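You operate a simulated robot arm through the tools that you are given. There is no shell and no other tool. Be economical: measure what you need, move in short steps, check, and stop when the job is done.

You run a simulated robot arm. Do the job below in one go: nothing can be reset, and whatever is moved stays where it is left.

## Task
Take the dish brush and leave it on the bottom shelf of the dresser. Then stack the pack labelled "greens" from the island top on top of the pack labelled "butter". Then put the black cup on the island top away on the sideboard top. Then fetch the brown stock cube from the island top and set it on top of the grey tumbler. Then open the left cupboard door, take the tea jar on the island top and put it away on the bottom shelf of the narrow cupboard and shut the door again. Then take the blue scoop from the island top and leave it on the upper island shelf. Then pull the dishwasher door open. The order counts. Set down upright: black cup, tea jar.

It is judged by the outcome, as a careful person would: the job done as asked, and still so three seconds after it is handed in. It fails if anything else is knocked over, pushed out of place, dropped, spilled or broken.

## Robot
A 7-joint arm with a two-finger parallel gripper on a trunk, on a base that drives. Base frame: it is fixed to the floor where the robot stands at the start and does not move with it; the origin is under the middle of the robot, x ahead of it, y to its left, z up; the surface under the hand at the start is at about z = 0.75. Units: m, degrees, N and s.
With the tool pointing down near the work surface it reaches from about 0.48 to 0.92 m from the robot's upright axis, wherever it stands. Its first joint turns from -115.0 to 115.0 degrees. Places, roughly: black cup (11x7x7 cm) [-0.9, -1.2, 0.9]; bottom shelf of the dresser [1.1, -2.3, 0.1]; bottom shelf of the narrow cupboard [0.1, -4, 1.6]; butter pack, greens pack, pea pack [-1.25, -1.25, 1]; cupboard door [0.1, -3.8, 2]; dish brush (23x4x5 cm) [0.5, -0.1, 0.8]; dishwasher door [-1.3, -3.6, 0.5]; grey tumbler [-1.5, -1.5, 1]; scoop [-2, -1.5, 1]; sideboard top [1.2, 1.9, 0.8]; stock cube [-1.25, -1.5, 1]; tea jar [-1.25, -1.5, 1]; upper island shelf [-2.3, -1.3, 0.5]. Payload 3.91 kg.
The TCP is the grasp point between the finger pads, 0.03 m short of the fingertips. In the tool frame z runs along the fingers and y along their closing line. The gripper opens to 0.11 m. The fingers are 0.02 m wide and 0.01 m thick; the gripper's body (0.048 by 0.112 m) begins 0.055 m behind the TCP.
Orientation is that of the tool frame in the base frame, as a unit quaternion [x, y, z, w]. With the fingers straight down and closing along the base's y, the tool's x points along the base's -x, its y along +y and its z along -z.

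## Interface
- The arm moves only by the tool arm_command. Its argument "steps" is a list that holds one entry, the list of rows, each a list of 7 numbers: the shift along the base's x, y, z in m, then the turn, a rotation vector about the base's x, y, z in rad, then the finger opening in m, from 0 to 0.11. In form: [[[tx, ty, tz, ax, ay, az, claw], ...]]. A call has 1 to 10 rows; each row shifts and turns the commanded pose from where the row before left it. Rows are played at 5 a second. More than 0.05 m and 8.6 degrees between two rows, or a gripper value outside its range, and nothing of the call is played. A pose out of reach is approached as far as the arm can. The call stops where the force on the tool passes 40 N (or 10 N more than at its start, if that is more) or the arm is blocked; 0.2 s more then pass. The fingers move at their own pace (about 0.153 m/s each) and stop on an object; they squeeze with about 22 N. The grip force told is the motor's: it shows also when the fingers shut on nothing. Time passes only in rows, and 0.2 s behind the last, so rows that do not move let the fingers close. The reply holds the time, the measured pose of the TCP, the force on the tool along the base axes, the opening and the grip force, in the units named above and with some noise, with the torque about the TCP (base axes, N m) and any sound that the robot's microphone picked up, and new pictures: "views" is both (left out), scene, wrist or none.
- Cameras (640 x 400 px; columns grow to the right, rows downward): "scene" is now at [0.2226, 0.1639, 1.262]; the picture's right is [-0.44, -0.90, 0.00], its down [-0.53, 0.26, -0.81] and it looks along [0.72, -0.36, -0.59] (base axes); focal length 272 px, centre (320, 200). "wrist" rides on the gripper at [0.072, 0.017, -0.103] in the tool frame; the picture's right is [-0.23, 0.97, 0.00], its down [-0.76, -0.18, -0.62] and it looks along [-0.61, -0.14, 0.78] (tool axes); focal length 222 px, centre (320, 200). There is no depth. A picture from a camera that has moved, and an enlarged one, comes with that camera's place and axes in the base frame and with its lens.
- lift_body(by): slides the trunk up (or, below 0, down) by that many m; the arm and the scene camera ride with it, the base frame stays. It gives what a move gives, with no picture.
- drive_base(legs): drives the robot by 1 to 6 legs, each [ahead, left, turn to the left] in m, m and degrees, along the robot's own axes; the way and the turn of a leg run together, so that a leg with both is an arc; at most 1.5 m and 180 degrees a leg. The arm and the cameras ride along, it lands a little off, and it stops where it bumps. It gives what a move gives, and a new picture of the scene camera.
- pan_tilt(pan, tilt): turns the head with the scene camera to pan (to the left, within 80 degrees either way) and tilt (down, from -29 to 69), counted from straight ahead of the robot. It gives what a move gives, and a new picture of the scene camera.
- zoom(camera, box): a new picture of the part [left, top, right, bottom] of that camera's present view, enlarged. No time passes.
- finish_job(): hands the job in; it is judged then, once.

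Work in short steps. Places have to be worked out from the pictures, the camera data and where the tool is seen: move nearer, look again, correct. Check each grasp and each placing, and mend what went wrong. You have 217 turns and 260 pictures in all, those below and enlarged ones among them. Open the gripper and draw the arm clear of the work before you hand the job in, unless the task says otherwise.

The tools are called after "Emit:" as a command line: name --argument value ..., lists and objects as JSON in quotes. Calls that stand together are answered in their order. arm_command: Moves the arm, as the interface text tells. Its arguments: {"type":"object","properties":{"steps":{"type":"array","items":{"type":"array","items":{"type":"array","items":{"type":"number"}}}},"views":{"type":"string","enum":["both","scene","wrist","none"]}},"required":["steps"]} The other tools are called the same way: lift_body (by) slides the trunk up or down; drive_base (legs) drives the base; pan_tilt (pan, tilt) turns the head that bears the scene camera; zoom (camera, box) takes an enlarged picture of a part of a camera's view; finish_job () hands the job in.

At the start:

```text
time_s: 0.0
tool_pos: [0.6556, -0.1199, 1.0624]
orientation: [0.0, 1.0, 0.0, 0.0]
contact_force: [0.0, -1.1, 1.0]
torque: [0.0, 0.03, -0.03]
opening: 0.1099
grasp_force: 0.2
trunk travel left (down, up): [-0.6, 0.39]
robot x, y, heading: [-0.0031, -0.0029, -0.1]
head pan, tilt: [-26.3, 36.2]
```

scene: 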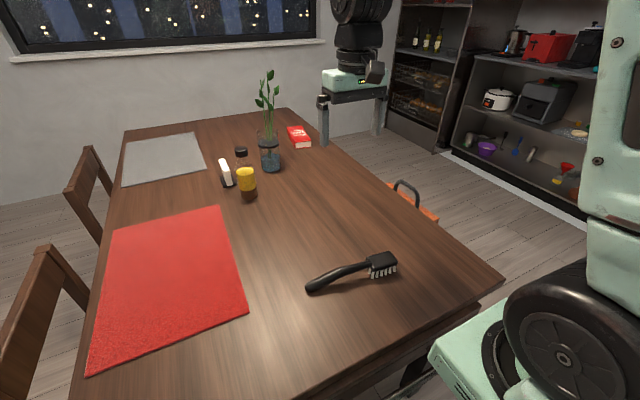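
wrist: 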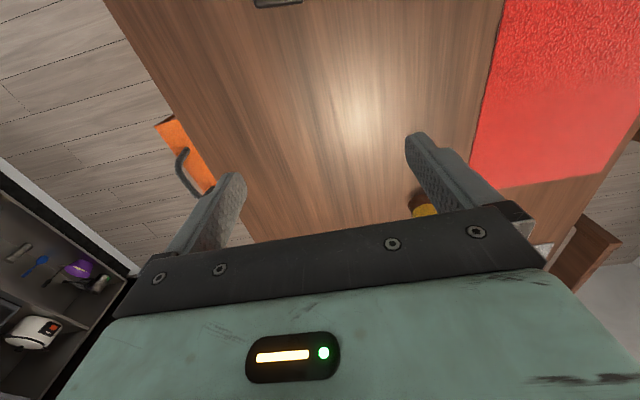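

The brush lies on the table with its middle at about (0.54, -0.07), nearly along y. I turn the tool so the fingers close across it, move above it, and look.

Emit:
arm_command --steps '[[[-0.0116, 0.004, -0.011, 0, 0, 0.136, 0.11], [-0.0116, 0.004, -0.011, 0, 0, 0.136, 0.11], [-0.0116, 0.004, -0.011, 0, 0, 0.136, 0.11], [-0.0116, 0.004, -0.011, 0, 0, 0.136, 0.11], [-0.0116, 0.004, -0.011, 0, 0, 0.136, 0.11], [-0.0116, 0.004, -0.011, 0, 0, 0.136, 0.11], [-0.0116, 0.004, -0.011, 0, 0, 0.136, 0.11], [-0.0116, 0.004, -0.011, 0, 0, 0.136, 0.11], [-0.0116, 0.004, -0.011, 0, 0, 0.136, 0.11], [-0.0116, 0.004, -0.011, 0, 0, 0.136, 0.11]]]'

```text
time_s: 2.2
tool_pos: [0.541, -0.0792, 0.9511]
orientation: [-0.63, 0.777, 0.0, 0.0]
contact_force: [0.0, 0.5, 0.0]
torque: [0.02, 0.0, -0.01]
opening: 0.1098
grasp_force: 0.1
trunk travel left (down, up): [-0.6, 0.39]
robot x, y, heading: [-0.0014, 0.0007, -0.1]
head pan, tilt: [-26.3, 36.2]
camera scene: at [0.2226, 0.1639, 1.262], right [-0.44, -0.9, 0.0], down [-0.53, 0.26, -0.81], along [0.72, -0.36, -0.59], focal length 272 px, centre (320, 200)
camera wrist: at [0.5093, -0.1465, 1.0536], right [-0.91, 0.42, 0.0], down [0.33, 0.71, 0.62], along [0.26, 0.56, -0.78], focal length 222 px, centre (320, 200)
```

scene: 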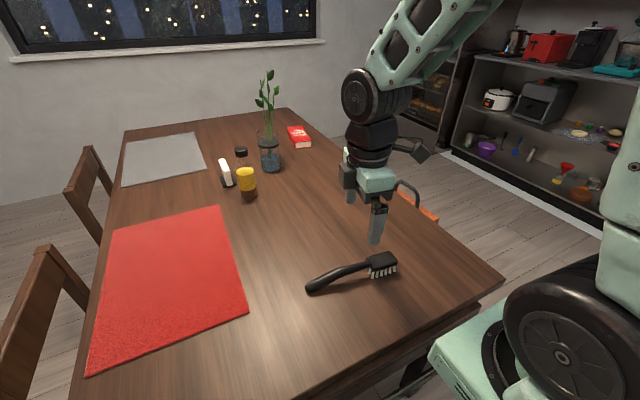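
wrist: 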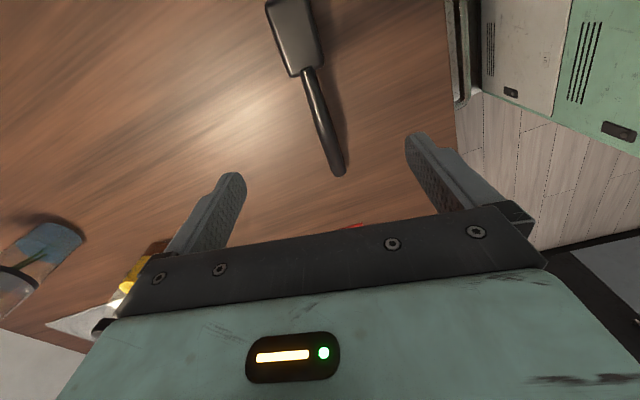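

The pictures agree: the handle runs from (0.558, 0.023) to the head at about (0.546, -0.117). I go down to grasp just behind the head.

Emit:
arm_command --steps '[[[0.002, -0.006, -0.04, 0, 0, 0.023, 0.11], [0.002, -0.006, -0.04, 0, 0, 0.023, 0.08], [0.002, -0.006, -0.04, 0, 0, 0.023, 0.06], [0, 0, -0.033, 0, 0, 0, 0.06], [0, 0, 0, 0, 0, 0, 0.06]]]'

```text
time_s: 3.4
tool_pos: [0.5469, -0.0971, 0.7996]
orientation: [-0.655, 0.755, 0.0, 0.0]
contact_force: [-0.2, 0.6, 0.0]
torque: [-0.02, -0.02, -0.06]
opening: 0.0601
grasp_force: 0.0
trunk travel left (down, up): [-0.6, 0.39]
robot x, y, heading: [-0.0, -0.0023, -0.2]
head pan, tilt: [-26.3, 36.2]
camera scene: at [0.2225, 0.1639, 1.262], right [-0.44, -0.9, 0.0], down [-0.53, 0.26, -0.81], along [0.72, -0.36, -0.59], focal length 272 px, centre (320, 200)
camera wrist: at [0.5199, -0.166, 0.9015], right [-0.93, 0.36, 0.0], down [0.28, 0.73, 0.62], along [0.23, 0.58, -0.78], focal length 222 px, centre (320, 200)
```

scene: 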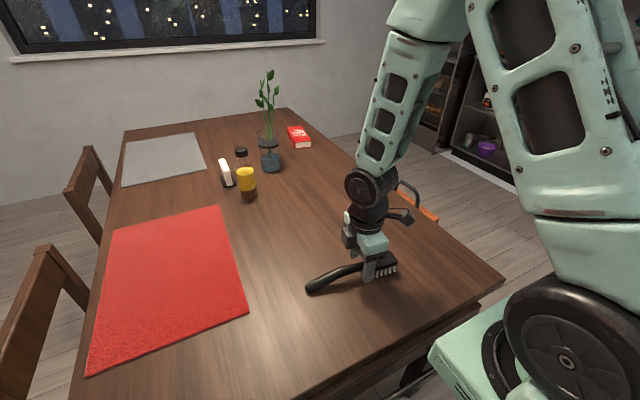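
wrist: 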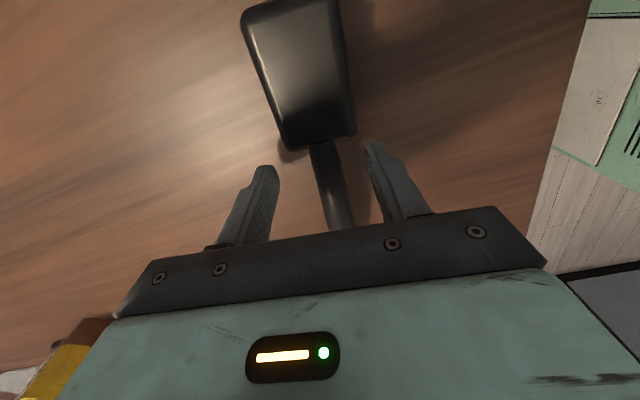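

The handle is between the fingers. I go down 1.2 cm more, close and lift a little.

Emit:
arm_command --steps '[[[0, 0, -0.012, 0, 0, 0, 0.06], [0, 0, 0, 0, 0, 0, 0.0], [0, 0, 0, 0, 0, 0, 0.0], [0, 0, 0, 0, 0, 0, 0.0], [0, 0, 0.04, 0, 0, 0, 0.0], [0, 0, 0.04, 0, 0, 0, 0.0]]]'

Emit:
pan_tilt --pan -75 --tilt 25

```text
time_s: 4.8
tool_pos: [0.5465, -0.0951, 0.866]
orientation: [-0.654, 0.756, 0.0, 0.0]
contact_force: [0.5, -0.1, -2.1]
torque: [0.06, 0.04, 0.0]
opening: 0.0172
grasp_force: 22.1
trunk travel left (down, up): [-0.6, 0.39]
robot x, y, heading: [0.0004, 0.001, 0.1]
head pan, tilt: [-26.3, 36.2]
camera scene: at [0.223, 0.1639, 1.2618], right [-0.44, -0.9, 0.0], down [-0.53, 0.26, -0.81], along [0.72, -0.36, -0.59], focal length 272 px, centre (320, 200)
camera wrist: at [0.5199, -0.165, 0.9678], right [-0.93, 0.36, 0.0], down [0.28, 0.73, 0.62], along [0.23, 0.58, -0.78], focal length 222 px, centre (320, 200)
```

scene: 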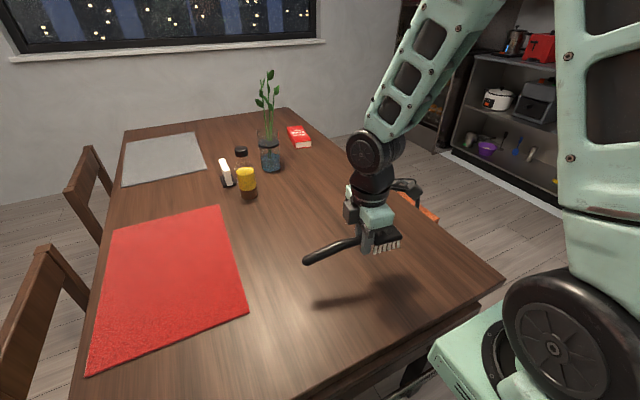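
wrist: 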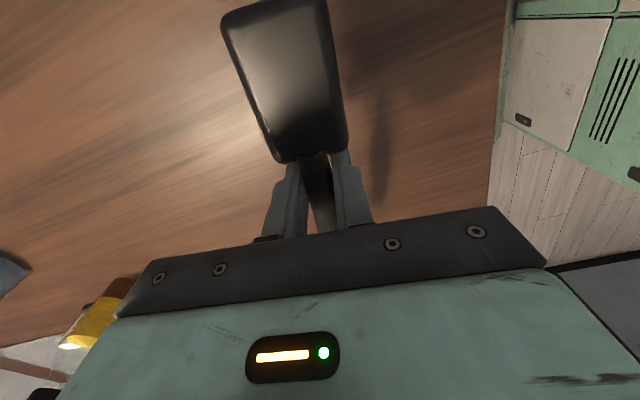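

```text
time_s: 6.0
tool_pos: [0.5463, -0.0951, 0.8643]
orientation: [-0.655, 0.756, 0.0, 0.001]
contact_force: [-1.1, 0.2, -0.9]
torque: [0.04, 0.0, 0.0]
opening: 0.0174
grasp_force: 22.4
trunk travel left (down, up): [-0.6, 0.39]
robot x, y, heading: [0.0004, 0.0009, 0.3]
head pan, tilt: [-75.0, 25.0]
camera scene: at [0.1682, 0.1137, 1.2795], right [-0.97, -0.26, 0.0], down [-0.11, 0.41, -0.91], along [0.24, -0.88, -0.42], focal length 272 px, centre (320, 200)
```

scene: 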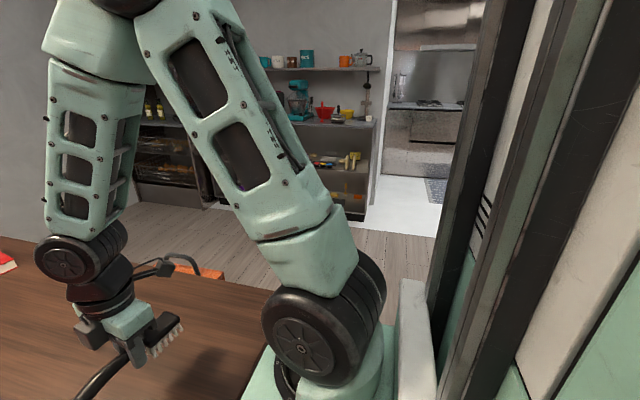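

The brush is held. I back away from the table and turn right to see the room and the dresser.

Emit:
drive_base --legs '[[-0.35, 0, 0], [0, 0, -60]]'

Emit:
pan_tilt --pan 0 --tilt 30

Emit:
pan_tilt --pan -60 --tilt 25

```text
time_s: 10.9
tool_pos: [-0.1532, -0.515, 0.8653]
orientation: [-0.201, 0.98, 0.0, 0.0]
contact_force: [0.4, -0.2, -1.3]
torque: [0.0, -0.04, 0.01]
opening: 0.0175
grasp_force: 21.9
trunk travel left (down, up): [-0.6, 0.39]
robot x, y, heading: [-0.3557, -0.0036, -58.2]
head pan, tilt: [-75.0, 25.0]
camera scene: at [-0.1689, -0.0834, 1.2796], right [-0.72, 0.69, 0.0], down [0.29, 0.31, -0.91], along [-0.62, -0.66, -0.42], focal length 272 px, centre (320, 200)
```

scene: 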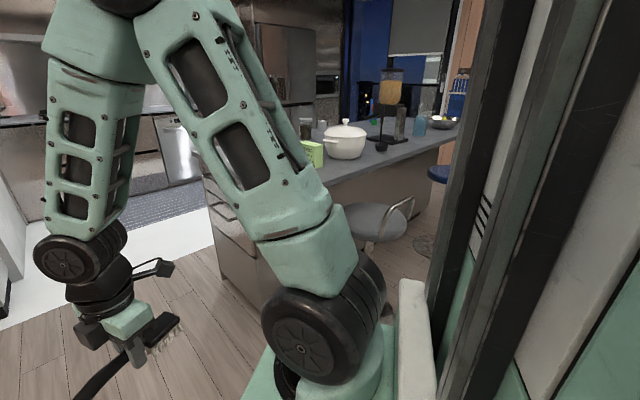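

```text
time_s: 12.3
tool_pos: [-0.1531, -0.515, 0.8662]
orientation: [-0.202, 0.979, 0.0, 0.0]
contact_force: [-0.1, -0.4, -0.6]
torque: [-0.02, 0.01, -0.01]
opening: 0.017
grasp_force: 21.8
trunk travel left (down, up): [-0.6, 0.39]
robot x, y, heading: [-0.3574, -0.0016, -58.8]
head pan, tilt: [0.0, 30.0]
camera scene: at [-0.0583, -0.0939, 1.2716], right [-0.85, -0.52, 0.0], down [-0.26, 0.43, -0.87], along [0.45, -0.74, -0.5], focal length 272 px, centre (320, 200)
```

scene: 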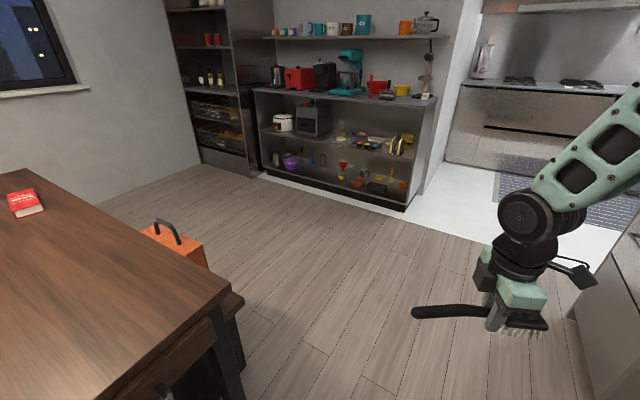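

```text
time_s: 13.6
tool_pos: [-0.1533, -0.5172, 0.866]
orientation: [-0.202, 0.979, 0.0, 0.0]
contact_force: [1.4, 0.0, -0.4]
torque: [0.01, 0.01, 0.02]
opening: 0.0172
grasp_force: 22.2
trunk travel left (down, up): [-0.6, 0.39]
robot x, y, heading: [-0.3554, 0.0011, -58.4]
head pan, tilt: [-60.0, 25.0]
camera scene: at [-0.1494, -0.0976, 1.2795], right [-0.88, 0.48, 0.0], down [0.2, 0.37, -0.91], along [-0.43, -0.8, -0.42], focal length 272 px, centre (320, 200)
```

scene: 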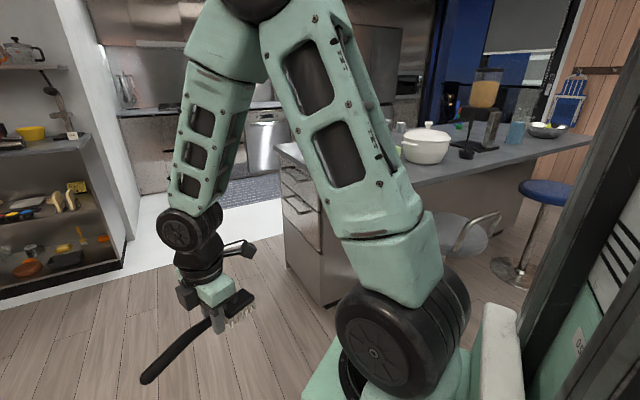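

The dresser front runs along x from about 0.36 to 1.84 at y ≈ -2.1. I drive round the table corner and stand in front of it, facing it.

Emit:
drive_base --legs '[[0, 0, -31.5], [0.9, 0.36, 0], [0.2, 0.9, 0]]'

Emit:
pan_tilt --pan 0 --tilt 42

```text
time_s: 24.7
tool_pos: [0.8598, -1.6091, 0.866]
orientation: [0.057, 0.998, 0.0, 0.0]
contact_force: [-0.1, 0.5, -1.8]
torque: [-0.01, 0.0, -0.02]
opening: 0.0173
grasp_force: 21.8
trunk travel left (down, up): [-0.6, 0.39]
robot x, y, heading: [0.9421, -1.0638, -88.4]
head pan, tilt: [-60.0, 25.0]
camera scene: at [1.0732, -1.2477, 1.2796], right [-0.52, 0.85, 0.0], down [0.36, 0.22, -0.91], along [-0.77, -0.47, -0.42], focal length 272 px, centre (320, 200)
```

scene: 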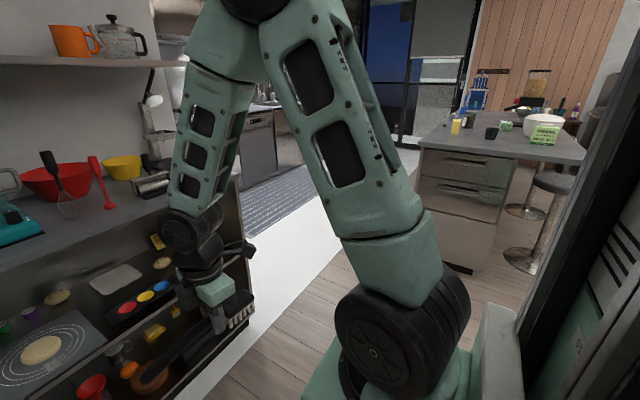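

```text
time_s: 26.0
tool_pos: [0.8604, -1.6093, 0.8648]
orientation: [0.057, 0.998, 0.0, 0.0]
contact_force: [-0.5, -0.3, -1.1]
torque: [-0.02, 0.0, -0.01]
opening: 0.0173
grasp_force: 21.9
trunk travel left (down, up): [-0.6, 0.39]
robot x, y, heading: [0.9454, -1.0622, -88.1]
head pan, tilt: [0.0, 42.0]
camera scene: at [1.1539, -1.283, 1.2533], right [-1.0, -0.03, 0.0], down [-0.02, 0.67, -0.74], along [0.02, -0.74, -0.67], focal length 272 px, centre (320, 200)
```

scene: 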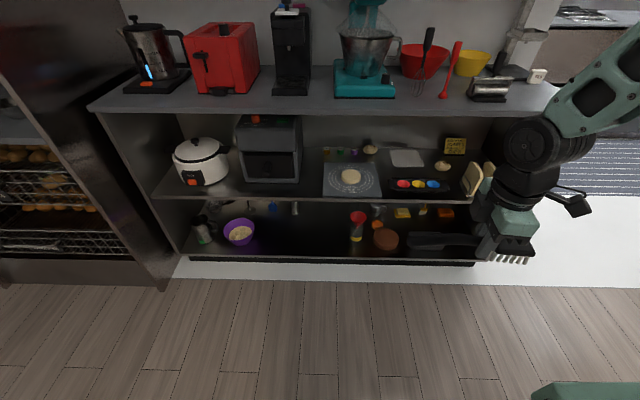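

The bottom shelf (z≈0.1, front edge y≈-2.12) has a free stretch from x≈1.05 to 1.5. I shift left, square the brush up, pitch the tool 45° forward, and lower the trunk.

Emit:
drive_base --legs '[[0.2, 0.4, -2]]'

Emit:
arm_command --steps '[[[0, 0, 0, 0, 0, 0.13, 0], [0, 0, 0, -0.131, 0, 0, 0], [0, 0, 0, -0.131, 0, 0, 0], [0, 0, 0, -0.131, 0, 0, 0], [0, 0, 0, -0.131, 0, 0, 0], [0, 0, 0, -0.131, 0, 0, 0], [0, 0, 0, -0.131, 0, 0, 0], [0, 0, 0, 0, 0, 0, 0]]]' --views "none"

Emit:
lift_body --by -0.55

Emit:
pan_tilt --pan 0 --tilt 35

```text
time_s: 28.6
tool_pos: [1.2308, -1.7999, 0.8664]
orientation: [0.074, 0.997, -0.001, 0.0]
contact_force: [-0.3, 0.3, 0.1]
torque: [-0.02, 0.01, 0.01]
opening: 0.0175
grasp_force: 21.9
trunk travel left (down, up): [-0.6, 0.39]
robot x, y, heading: [1.3327, -1.2542, -90.5]
head pan, tilt: [0.0, 42.0]
camera scene: at [1.5367, -1.4834, 1.2533], right [-1.0, 0.01, 0.0], down [0.0, 0.67, -0.74], along [-0.01, -0.74, -0.67], focal length 272 px, centre (320, 200)
```

scene: 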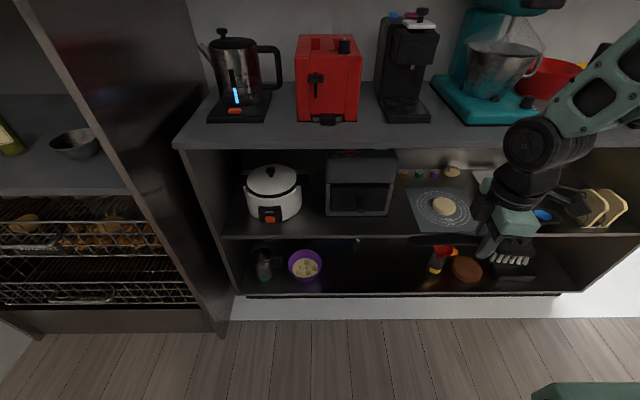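

```text
time_s: 30.4
tool_pos: [1.2423, -1.8989, 0.8709]
orientation: [0.009, 0.924, -0.383, 0.003]
contact_force: [1.1, 0.0, 0.1]
torque: [0.04, -0.01, 0.01]
opening: 0.0172
grasp_force: 21.8
out of reach, approached as far as the arm can: row 3, 4, 5, 6, 7
trunk travel left (down, up): [-0.6, 0.39]
robot x, y, heading: [1.3326, -1.2572, -90.4]
head pan, tilt: [0.0, 42.0]
```

```text
refused: -0.55 is not a number from -0.4 to 0.4
```

```text
time_s: 31.1
tool_pos: [1.2428, -1.8983, 0.872]
orientation: [0.009, 0.924, -0.383, 0.004]
contact_force: [-1.6, -0.8, -0.4]
torque: [0.0, -0.02, -0.02]
opening: 0.0172
grasp_force: 21.6
trunk travel left (down, up): [-0.6, 0.39]
robot x, y, heading: [1.3318, -1.2542, -90.3]
head pan, tilt: [0.0, 35.0]
camera scene: at [1.5367, -1.4878, 1.2637], right [-1.0, 0.01, 0.0], down [0.0, 0.57, -0.82], along [-0.01, -0.82, -0.57], focal length 272 px, centre (320, 200)
```

scene: 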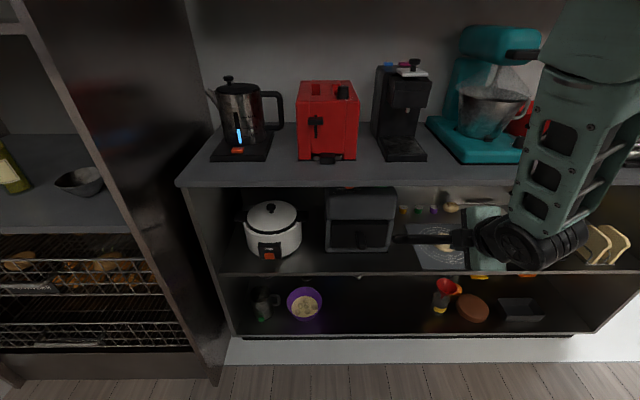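

The tool is at 45° and clear of the front. The trunk moves at most 0.4 per call, so I lower it in two steps.

Emit:
lift_body --by -0.3

Emit:
lift_body --by -0.29

Emit:
arm_command --steps '[[[0, 0, 0, 0, 0, 0, 0]]]'

```text
time_s: 34.1
tool_pos: [1.2422, -1.8974, 0.5726]
orientation: [0.009, 0.924, -0.383, 0.004]
contact_force: [-0.4, -0.7, -1.8]
torque: [-0.01, -0.01, 0.0]
opening: 0.0172
grasp_force: 22.1
trunk travel left (down, up): [-0.3, 0.69]
robot x, y, heading: [1.328, -1.2571, -90.3]
head pan, tilt: [0.0, 35.0]
```

```text
time_s: 37.0
tool_pos: [1.2428, -1.8981, 0.2818]
orientation: [0.01, 0.924, -0.383, 0.003]
contact_force: [-0.1, 0.1, 0.0]
torque: [-0.01, -0.01, -0.01]
opening: 0.0173
grasp_force: 21.6
trunk travel left (down, up): [-0.01, 0.98]
robot x, y, heading: [1.328, -1.2534, -90.3]
head pan, tilt: [0.0, 35.0]
```

```text
time_s: 37.4
tool_pos: [1.2412, -1.8979, 0.2815]
orientation: [0.008, 0.924, -0.382, 0.003]
contact_force: [-0.5, -0.9, -1.4]
torque: [-0.01, 0.01, 0.01]
opening: 0.017
grasp_force: 22.2
trunk travel left (down, up): [-0.01, 0.98]
robot x, y, heading: [1.3305, -1.2537, -90.6]
head pan, tilt: [0.0, 35.0]
camera scene: at [1.5367, -1.4878, 0.6738], right [-1.0, 0.01, 0.0], down [0.0, 0.57, -0.82], along [-0.01, -0.82, -0.57], focal length 272 px, centre (320, 200)
camera wrist: at [1.1703, -1.8126, 0.3414], right [0.25, 0.69, -0.69], down [0.76, 0.3, 0.58], along [0.6, -0.66, -0.44], focal length 222 px, centre (320, 200)
```

scene: 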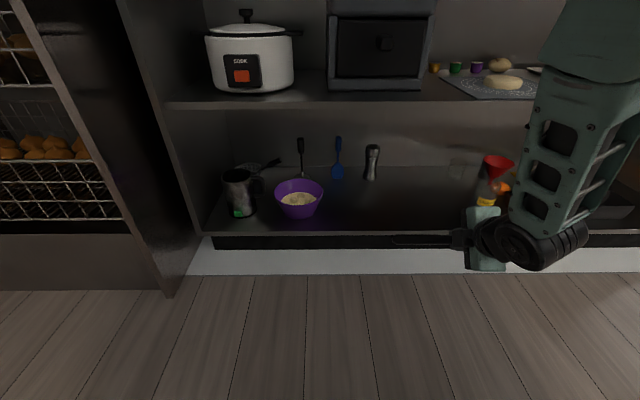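
wrist: 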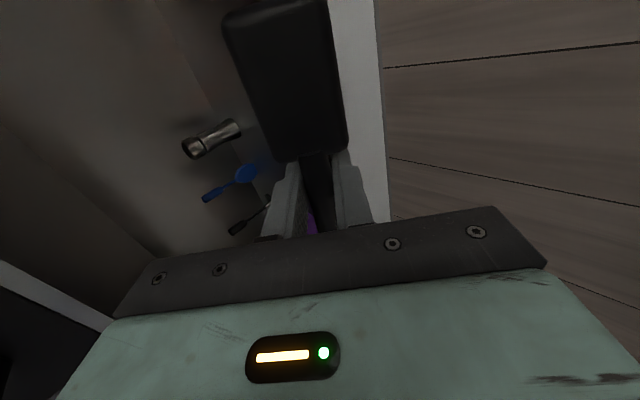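

The tool is in front of the gap, with the shelf top at z≈0.107 and the shelf above at ≈0.5. I move the brush in and then look.

Emit:
arm_command --steps '[[[0.004, -0.045, -0.003, 0, 0, 0, 0], [0.004, -0.045, -0.005, 0, 0, 0, 0], [0, -0.045, -0.005, 0, 0, 0, 0], [0, -0.045, -0.005, 0, 0, 0, 0], [0, -0.045, -0.005, 0, 0, 0, 0], [0, -0.045, -0.005, 0, 0, 0, 0], [0, -0.03, -0.005, 0, 0, 0, 0], [0, 0, 0, 0, 0, 0, 0]]]'

```text
time_s: 39.2
tool_pos: [1.2495, -2.1991, 0.248]
orientation: [0.009, 0.924, -0.383, 0.004]
contact_force: [0.8, -0.2, -1.5]
torque: [-0.04, -0.02, -0.02]
opening: 0.0173
grasp_force: 21.9
trunk travel left (down, up): [-0.01, 0.98]
robot x, y, heading: [1.3303, -1.2533, -90.3]
head pan, tilt: [0.0, 35.0]
camera scene: at [1.5366, -1.4878, 0.6738], right [-1.0, 0.01, 0.0], down [0.0, 0.57, -0.82], along [-0.01, -0.82, -0.57], focal length 272 px, centre (320, 200)
camera wrist: at [1.1779, -2.1138, 0.3074], right [0.25, 0.69, -0.69], down [0.76, 0.3, 0.58], along [0.6, -0.66, -0.44], focal length 222 px, centre (320, 200)
```

scene: 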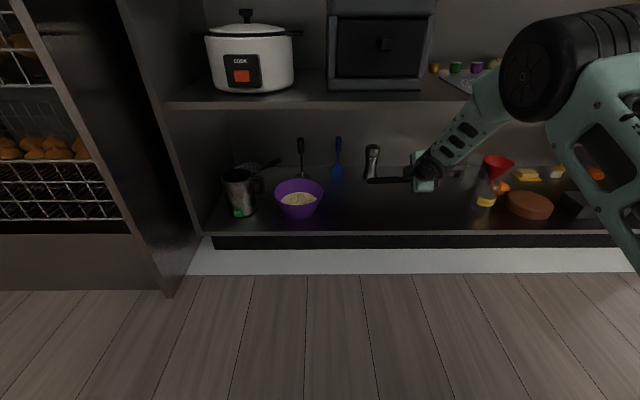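
wrist: 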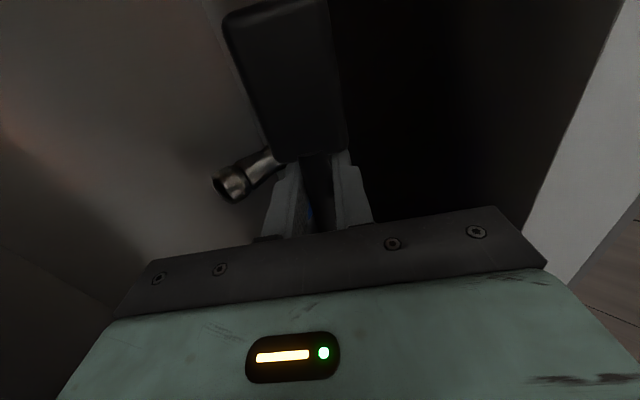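

It is clear of the grinder and bowl. I lower it until it touches.

Emit:
arm_command --steps '[[[0, 0, -0.03, 0, 0, 0, 0], [0, 0, -0.03, 0, 0, 0, 0], [0, 0, -0.02, 0, 0, 0, 0], [0, 0, -0.01, 0, 0, 0, 0], [0, 0, -0.01, 0, 0, 0, 0], [0, 0, -0.005, 0, 0, 0, 0]]]'

```text
time_s: 40.6
tool_pos: [1.2505, -2.1994, 0.1508]
orientation: [0.008, 0.922, -0.386, 0.003]
contact_force: [0.8, 13.5, 15.8]
torque: [0.3, 0.19, -0.11]
opening: 0.0171
grasp_force: 22.5
trunk travel left (down, up): [-0.01, 0.98]
robot x, y, heading: [1.3309, -1.2556, -90.6]
head pan, tilt: [0.0, 35.0]
stopped in row 6: the force on the tool passed its limit at 48 N (the readings are from after the stop); the commanded pose is now the measured one
camera scene: at [1.5367, -1.4871, 0.674], right [-1.0, 0.01, 0.0], down [0.0, 0.57, -0.82], along [-0.01, -0.82, -0.57], focal length 272 px, centre (320, 200)
camera wrist: at [1.178, -2.113, 0.211], right [0.24, 0.68, -0.69], down [0.76, 0.31, 0.57], along [0.6, -0.66, -0.44], focal length 222 px, centre (320, 200)
```

scene: 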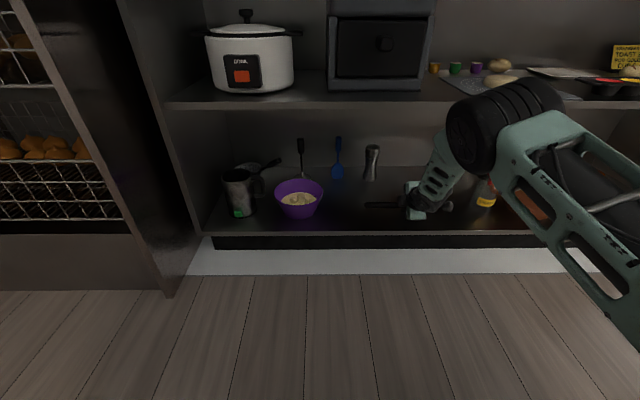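
wrist: 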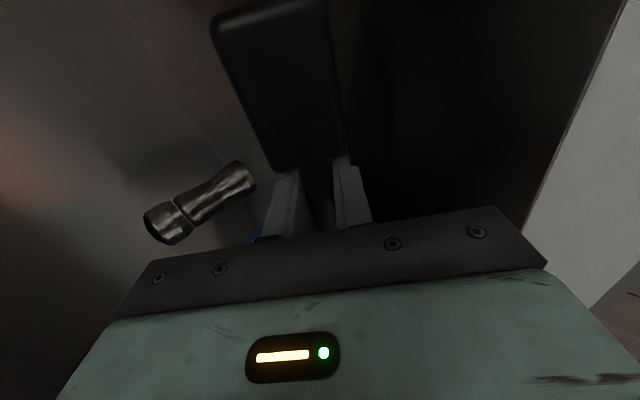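

It has touched the shelf. I open slightly while raising a little, then draw back along the tool axis.

Emit:
arm_command --steps '[[[0, 0, 0.004, 0, 0, 0, 0.03], [0, 0, 0.004, 0, 0, 0, 0.04], [0, 0, 0, 0, 0, 0, 0.04], [0, 0.02, 0.02, 0, 0, 0, 0.04], [0, 0.03, 0.03, 0, 0, 0, 0.05], [0, 0.03, 0.03, 0, 0, 0, 0.05], [0, 0.045, 0.01, 0, 0, 0, 0.05], [0, 0.045, 0, 0, 0, 0, 0.05]]]'

```text
time_s: 42.4
tool_pos: [1.2486, -2.0292, 0.2486]
orientation: [0.008, 0.923, -0.385, 0.004]
contact_force: [-0.5, -0.1, -0.4]
torque: [0.02, 0.01, 0.03]
opening: 0.0501
grasp_force: 0.1
trunk travel left (down, up): [-0.01, 0.98]
robot x, y, heading: [1.3312, -1.2557, -90.4]
head pan, tilt: [0.0, 35.0]
camera scene: at [1.5366, -1.4877, 0.6738], right [-1.0, 0.01, 0.0], down [0.0, 0.57, -0.82], along [-0.01, -0.82, -0.57], focal length 272 px, centre (320, 200)
camera wrist: at [1.1767, -1.9425, 0.3076], right [0.25, 0.68, -0.69], down [0.76, 0.31, 0.57], along [0.6, -0.66, -0.44], focal length 222 px, centre (320, 200)
```

scene: 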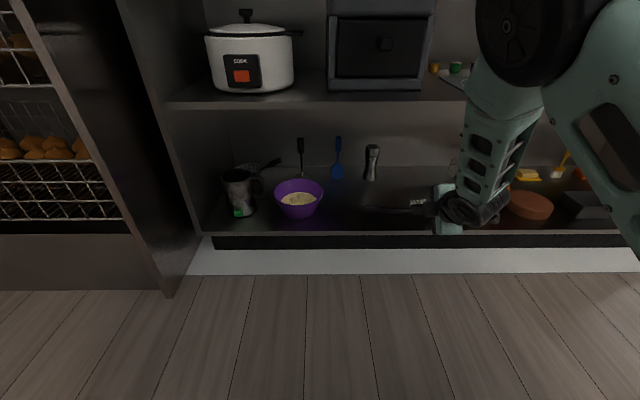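
wrist: 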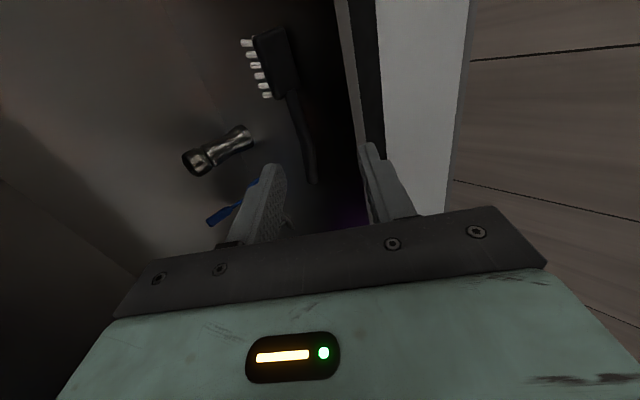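

The brush lies on the bottom shelf. I withdraw, set the tool upright again and raise the trunk.

Emit:
arm_command --steps '[[[0, 0.045, 0.01, 0, 0, 0, 0.05], [0, 0.045, 0.01, 0, 0, 0, 0.05], [0, 0.045, 0.01, 0, 0, 0, 0.05], [0, 0.02, 0.02, 0.131, 0, 0, 0.05], [0, 0.02, 0.02, 0.131, 0, 0, 0.05], [0, 0.02, 0.02, 0.131, 0, 0, 0.05], [0, 0.02, 0.02, 0.131, 0, 0, 0.05], [0, 0.02, 0.02, 0.131, 0, 0, 0.05], [0, 0.02, 0.02, 0.131, 0, 0, 0.05]]]' --views "none"

Emit:
lift_body --by 0.4

Emit:
lift_body --by 0.35

Emit:
drive_base --legs '[[-0.2, -0.6, 0], [0, 0, -60]]'

```text
time_s: 44.4
tool_pos: [1.2514, -1.7801, 0.3964]
orientation: [0.009, 1.0, -0.002, 0.001]
contact_force: [-0.7, 0.3, 0.1]
torque: [-0.01, 0.01, 0.0]
opening: 0.05
grasp_force: 0.1
out of reach, approached as far as the arm can: row 3
trunk travel left (down, up): [-0.01, 0.98]
robot x, y, heading: [1.3352, -1.2562, -90.4]
head pan, tilt: [0.0, 35.0]
```

```text
time_s: 48.2
tool_pos: [1.2499, -1.7778, 0.7968]
orientation: [0.009, 1.0, -0.002, 0.0]
contact_force: [-1.4, 0.5, -0.9]
torque: [-0.04, 0.05, 0.01]
opening: 0.0501
grasp_force: 0.1
trunk travel left (down, up): [-0.41, 0.58]
robot x, y, heading: [1.3304, -1.2521, -90.5]
head pan, tilt: [0.0, 35.0]
```

```text
time_s: 51.6
tool_pos: [1.2513, -1.7795, 1.1458]
orientation: [0.008, 1.0, -0.002, 0.001]
contact_force: [0.1, 0.4, -0.4]
torque: [-0.01, 0.0, -0.01]
opening: 0.0501
grasp_force: 0.1
trunk travel left (down, up): [-0.76, 0.23]
robot x, y, heading: [1.3296, -1.2544, -90.4]
head pan, tilt: [0.0, 35.0]
```

```text
time_s: 57.9
tool_pos: [0.2137, -1.2467, 1.1451]
orientation: [0.505, 0.863, -0.001, -0.001]
contact_force: [0.0, -0.5, 0.2]
torque: [0.03, 0.0, 0.02]
opening: 0.0499
grasp_force: 0.1
trunk travel left (down, up): [-0.76, 0.23]
robot x, y, heading: [0.7088, -1.049, -150.0]
head pan, tilt: [0.0, 35.0]
camera scene: at [0.6139, -1.3445, 1.4238], right [-0.5, 0.87, 0.0], down [0.5, 0.29, -0.82], along [-0.71, -0.41, -0.57], focal length 272 px, centre (320, 200)
```

scene: 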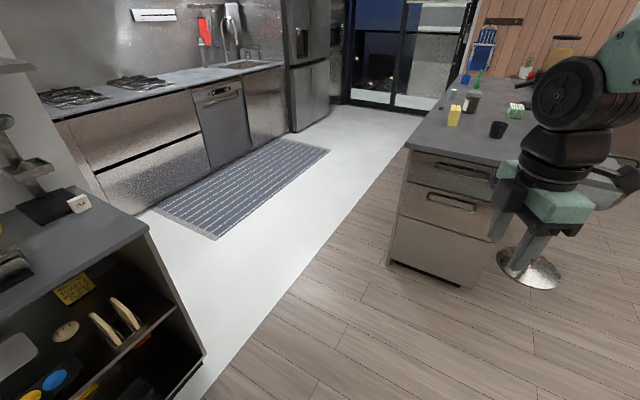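

The island body spans about y -1.05 to -1.6 with its end at x≈-0.65, and stools are on the far side. I drive into the kitchen aisle on its -y side.

Emit:
drive_base --legs '[[0, 0, -30], [0.81, 0.55, 0], [0.25, 0.52, 0], [0.7, 0, 0]]'

Emit:
pan_tilt --pan -70 --tilt 30

```text
time_s: 70.8
tool_pos: [-1.5556, -2.0746, 1.148]
orientation: [0.708, 0.706, -0.001, -0.001]
contact_force: [0.0, 0.5, 0.1]
torque: [0.04, 0.02, -0.01]
opening: 0.0502
grasp_force: 0.0
trunk travel left (down, up): [-0.76, 0.23]
robot x, y, heading: [-1.0256, -2.1488, -179.2]
head pan, tilt: [0.0, 35.0]
camera scene: at [-1.254, -2.3569, 1.4238], right [-0.01, 1.0, 0.0], down [0.57, 0.0, -0.82], along [-0.82, -0.01, -0.57], focal length 272 px, centre (320, 200)
```

scene: 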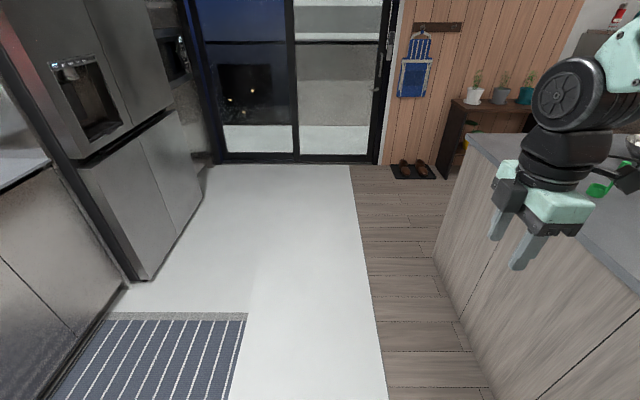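

```text
time_s: 72.2
tool_pos: [-1.555, -2.0741, 1.1468]
orientation: [0.709, 0.705, -0.001, -0.002]
contact_force: [-0.3, -0.8, 0.9]
torque: [0.03, -0.02, -0.01]
opening: 0.0501
grasp_force: 0.0
trunk travel left (down, up): [-0.76, 0.23]
robot x, y, heading: [-1.0244, -2.1463, -179.4]
head pan, tilt: [-70.0, 30.0]
camera scene: at [-1.1975, -2.2716, 1.4316], right [0.94, 0.35, 0.0], down [0.17, -0.47, -0.87], along [-0.3, 0.81, -0.5], focal length 272 px, centre (320, 200)
```

scene: 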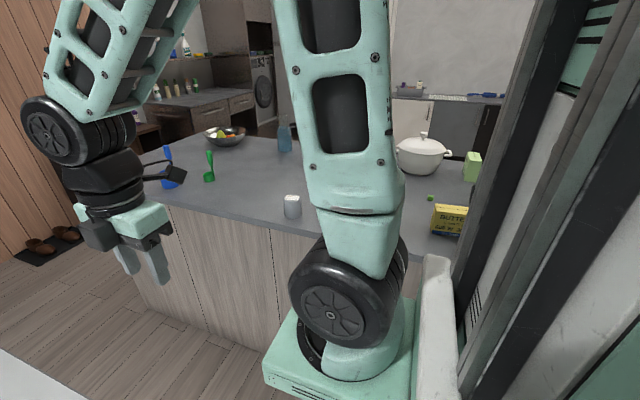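

I turn to face the island and look down on its top.

Emit:
drive_base --legs '[[0, 0, -90.5]]'

Emit:
pan_tilt --pan 0 --tilt 35

```text
time_s: 76.4
tool_pos: [-0.9528, -1.621, 1.1457]
orientation: [1.0, -0.005, 0.0, -0.002]
contact_force: [-0.2, 0.1, -0.5]
torque: [-0.01, 0.03, 0.02]
opening: 0.0502
grasp_force: 0.0
trunk travel left (down, up): [-0.76, 0.23]
robot x, y, heading: [-1.0287, -2.1469, 90.1]
head pan, tilt: [-70.0, 30.0]
camera scene: at [-1.1456, -1.9776, 1.4316], right [0.34, -0.94, 0.0], down [-0.47, -0.17, -0.87], along [0.81, 0.3, -0.5], focal length 272 px, centre (320, 200)
```

scene: 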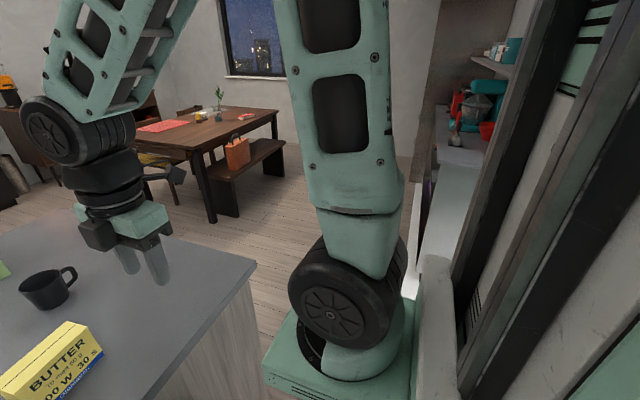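

```text
time_s: 77.8
tool_pos: [-0.9508, -1.6217, 1.1453]
orientation: [1.0, -0.005, 0.0, -0.001]
contact_force: [0.1, -0.1, 1.4]
torque: [0.03, -0.01, 0.02]
opening: 0.0501
grasp_force: 0.1
trunk travel left (down, up): [-0.76, 0.23]
robot x, y, heading: [-1.0277, -2.1477, 90.2]
head pan, tilt: [0.0, 35.0]
camera scene: at [-1.2306, -1.9206, 1.4238], right [1.0, 0.0, 0.0], down [0.0, -0.57, -0.82], along [0.0, 0.82, -0.57], focal length 272 px, centre (320, 200)
```

scene: 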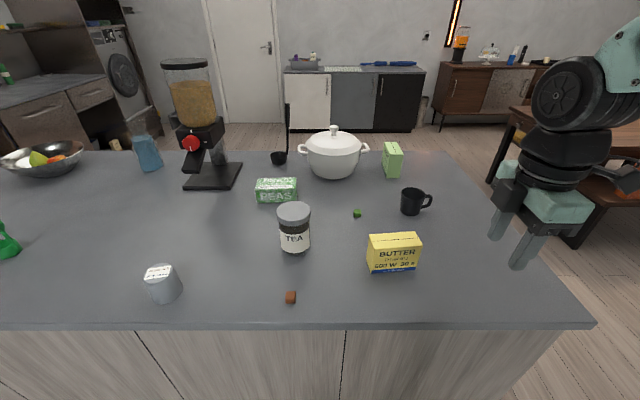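

A clear view of the island top. I zoom in to read the labels.

Emit:
zoom --camera "scene" --box '[240, 120, 440, 310]'

```text
2.11 times, centred on (340, 215) of scene
camera zoom: at [-1.2306, -1.9206, 1.4238], right [1.0, 0.0, 0.0], down [0.0, -0.57, -0.82], along [0.0, 0.82, -0.57], focal length 573 px, centre (278, 168)
```

zoom: 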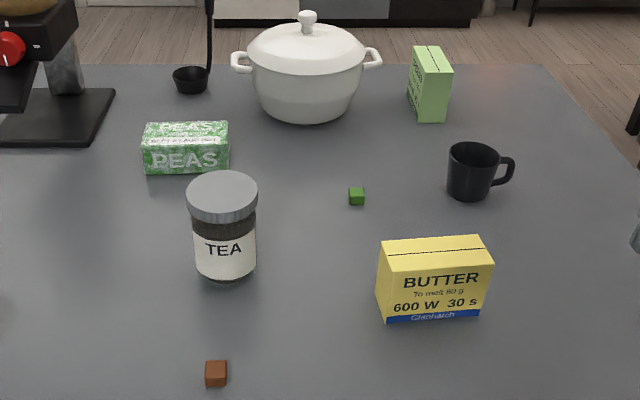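

The light-green upright pack at about (-0.95, -0.96) must be "greens"; butter is at about (-1.05, -1.45). Both, and the cup, can be reached from the island's end, so I drive there facing -x.

Emit:
drive_base --legs '[[0, -0.8, 0], [0, 0, 90], [-0.06, -0.92, 0]]'

Emit:
pan_tilt --pan 0 --tilt 38

```text
time_s: 90.3
tool_pos: [-0.704, -1.1883, 1.1464]
orientation: [0.702, 0.713, -0.001, -0.001]
contact_force: [0.6, 0.4, 0.7]
torque: [0.02, -0.02, 0.0]
opening: 0.0502
grasp_force: 0.0
trunk travel left (down, up): [-0.76, 0.23]
robot x, y, heading: [-0.176, -1.2504, -178.4]
head pan, tilt: [0.0, 35.0]
camera scene: at [-0.3974, -1.4644, 1.4238], right [-0.03, 1.0, 0.0], down [0.57, 0.01, -0.82], along [-0.82, -0.02, -0.57], focal length 272 px, centre (320, 200)
```

scene: 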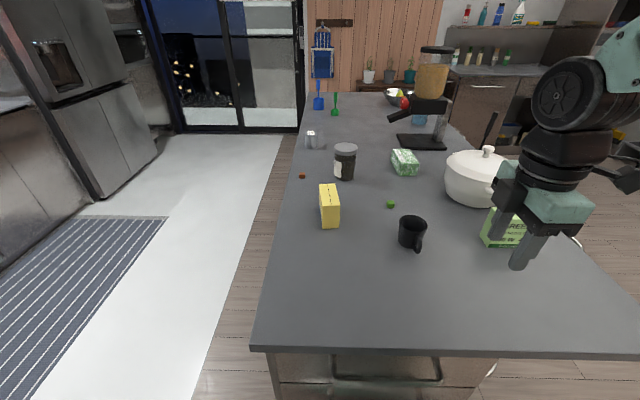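

```text
time_s: 91.0
tool_pos: [-0.7031, -1.1881, 1.1466]
orientation: [0.702, 0.712, -0.002, -0.001]
contact_force: [-0.1, 0.0, -0.6]
torque: [0.0, -0.02, 0.01]
opening: 0.0499
grasp_force: 0.0
trunk travel left (down, up): [-0.76, 0.23]
robot x, y, heading: [-0.1739, -1.2514, -178.5]
head pan, tilt: [0.0, 38.0]
camera scene: at [-0.3957, -1.4644, 1.4192], right [-0.03, 1.0, 0.0], down [0.62, 0.02, -0.79], along [-0.79, -0.02, -0.62], focal length 272 px, centre (320, 200)
```

scene: 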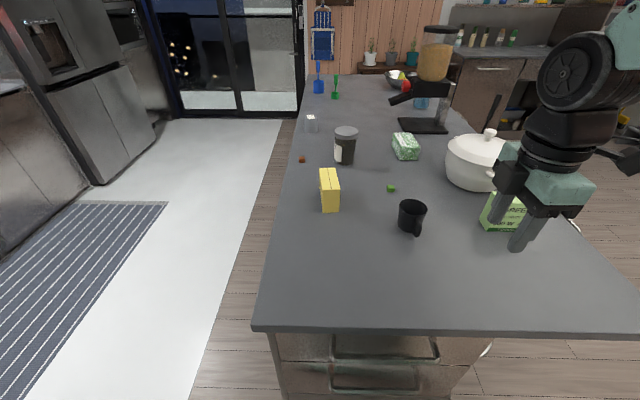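

The two views agree on an island surface at z≈0.92. The greens pack spans about x -0.99…-0.935, y -1.055…-0.95, top 1.017, and the butter top is centred near (-1.06, -1.467, 1.00). I move over the greens pack.

Emit:
arm_command --steps '[[[-0.037, 0.0264, 0, 0, 0, 0.007, 0.085], [-0.037, 0.0264, 0, 0, 0, 0.007, 0.085], [-0.037, 0.0264, 0, 0, 0, 0.007, 0.085], [-0.037, 0.0264, 0, 0, 0, 0.007, 0.085], [-0.037, 0.0264, 0, 0, 0, 0.007, 0.085], [-0.037, 0.0264, 0, 0, 0, 0.007, 0.085], [-0.037, 0.0264, -0.02, 0, 0, 0.007, 0.085], [0, 0, 0, 0, 0, 0, 0.085]]]'

```text
time_s: 92.8
tool_pos: [-0.9621, -1.0046, 1.1285]
orientation: [0.684, 0.729, -0.001, -0.002]
contact_force: [0.0, -0.1, -1.1]
torque: [0.0, 0.0, 0.0]
opening: 0.0852
grasp_force: 0.1
trunk travel left (down, up): [-0.76, 0.23]
robot x, y, heading: [-0.1778, -1.2525, -178.5]
head pan, tilt: [0.0, 38.0]
camera scene: at [-0.3957, -1.4643, 1.4192], right [-0.03, 1.0, 0.0], down [0.62, 0.02, -0.79], along [-0.79, -0.02, -0.62], focal length 272 px, centre (320, 200)
camera wrist: at [-0.9494, -0.9313, 1.2303], right [0.99, -0.17, 0.0], down [-0.13, -0.77, 0.62], along [-0.11, -0.62, -0.78], focal length 222 px, centre (320, 200)
```

scene: 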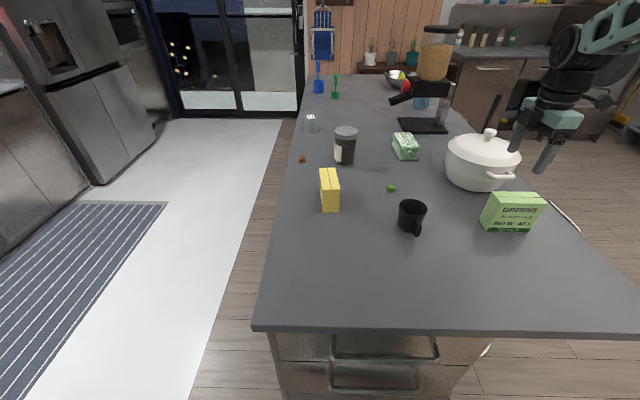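
wrist: 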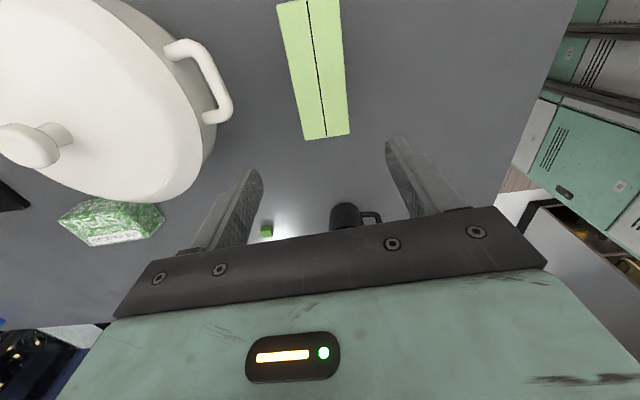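

The wrist view puts the pack at about x -0.98…-0.936, y -1.02…-0.92. I shift to its middle and go partway down.

Emit:
arm_command --steps '[[[0.002, 0.017, 0, 0, 0, 0, 0.085], [0.002, 0.017, 0, 0, 0, 0, 0.085], [0, 0, -0.04, 0, 0, 0, 0.085], [0, 0, -0.04, 0, 0, 0, 0.085], [0, 0, -0.03, 0, 0, 0, 0.085], [0, 0, 0, 0, 0, 0, 0.085]]]'

Emit:
zoom --camera "scene" --box '[440, 100, 600, 260]'

```text
time_s: 94.2
tool_pos: [-0.9579, -0.971, 1.0157]
orientation: [0.685, 0.729, -0.001, -0.001]
contact_force: [-0.4, 0.1, 0.5]
torque: [-0.03, 0.02, 0.0]
opening: 0.0848
grasp_force: 0.1
trunk travel left (down, up): [-0.76, 0.23]
robot x, y, heading: [-0.176, -1.2541, -178.5]
head pan, tilt: [0.0, 38.0]
camera scene: at [-0.3957, -1.4644, 1.4192], right [-0.03, 1.0, 0.0], down [0.62, 0.02, -0.79], along [-0.79, -0.02, -0.62], focal length 272 px, centre (320, 200)
camera wrist: at [-0.9445, -0.8976, 1.1188], right [0.99, -0.17, 0.0], down [-0.13, -0.77, 0.62], along [-0.11, -0.62, -0.78], focal length 222 px, centre (320, 200)
```

scene: 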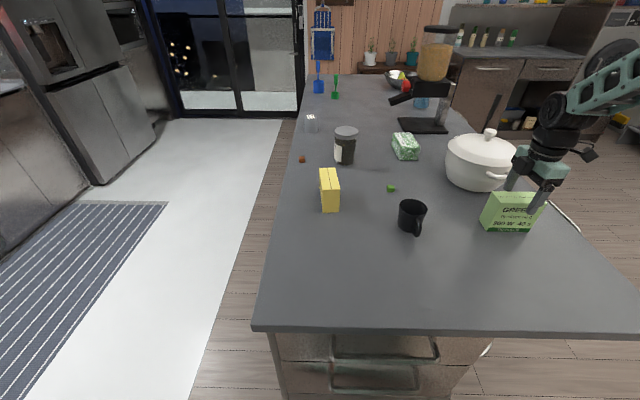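
wrist: 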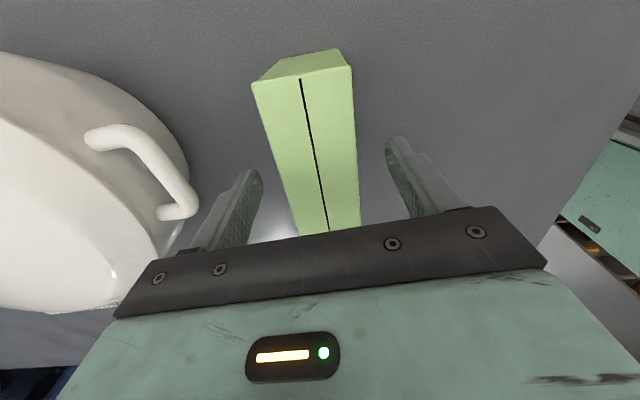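

```text
2.50 times, centred on (520, 180) of scene
camera zoom: at [-0.3957, -1.4644, 1.4192], right [-0.03, 1.0, 0.0], down [0.62, 0.02, -0.79], along [-0.79, -0.02, -0.62], focal length 681 px, centre (-180, 250)
```

zoom: 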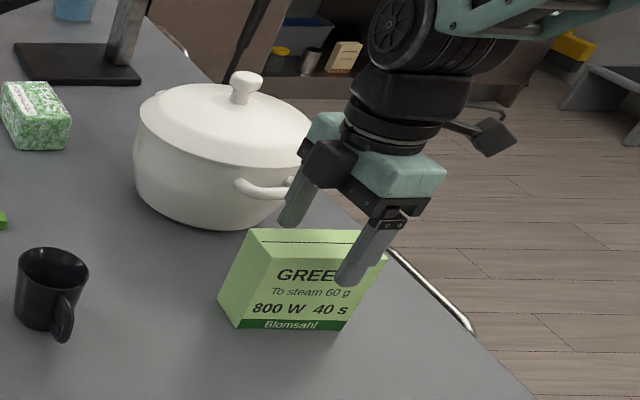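

The fingers straddle the pack well. I go 3 cm lower, close, and lift.

Emit:
arm_command --steps '[[[0, 0, -0.03, 0, 0, 0, 0.085], [0, 0, 0, 0, 0, 0, 0.0], [0, 0, 0, 0, 0, 0, 0.0], [0, 0, 0, 0, 0, 0, 0.0], [0, 0, 0.03, 0, 0, 0, 0.0], [0, 0, 0.04, 0, 0, 0, 0.0], [0, 0, 0.04, 0, 0, 0, 0.0], [0, 0, 0, 0, 0, 0, 0.0]]]'

```text
time_s: 96.0
tool_pos: [-0.9551, -0.9703, 1.094]
orientation: [0.685, 0.729, -0.002, -0.001]
contact_force: [-0.6, 1.0, -1.4]
torque: [0.01, 0.0, 0.01]
opening: 0.0497
grasp_force: 22.1
trunk travel left (down, up): [-0.76, 0.23]
robot x, y, heading: [-0.1723, -1.2546, -178.7]
head pan, tilt: [0.0, 38.0]
camera scene: at [-0.3958, -1.4643, 1.4192], right [-0.03, 1.0, 0.0], down [0.62, 0.02, -0.79], along [-0.79, -0.02, -0.62], focal length 272 px, centre (320, 200)
camera wrist: at [-0.9429, -0.8975, 1.1968], right [0.99, -0.17, 0.0], down [-0.13, -0.77, 0.62], along [-0.11, -0.62, -0.78], focal length 222 px, centre (320, 200)
```

scene: 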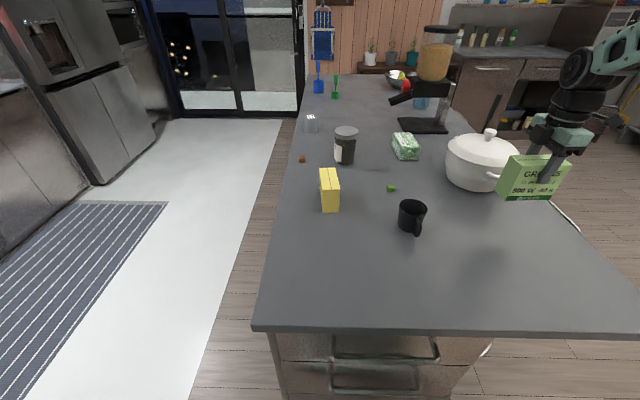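
wrist: 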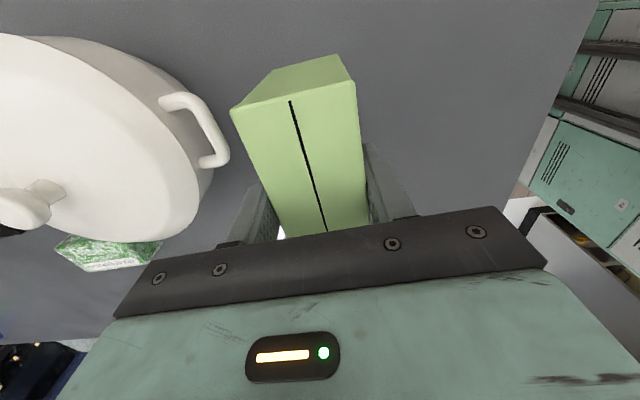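

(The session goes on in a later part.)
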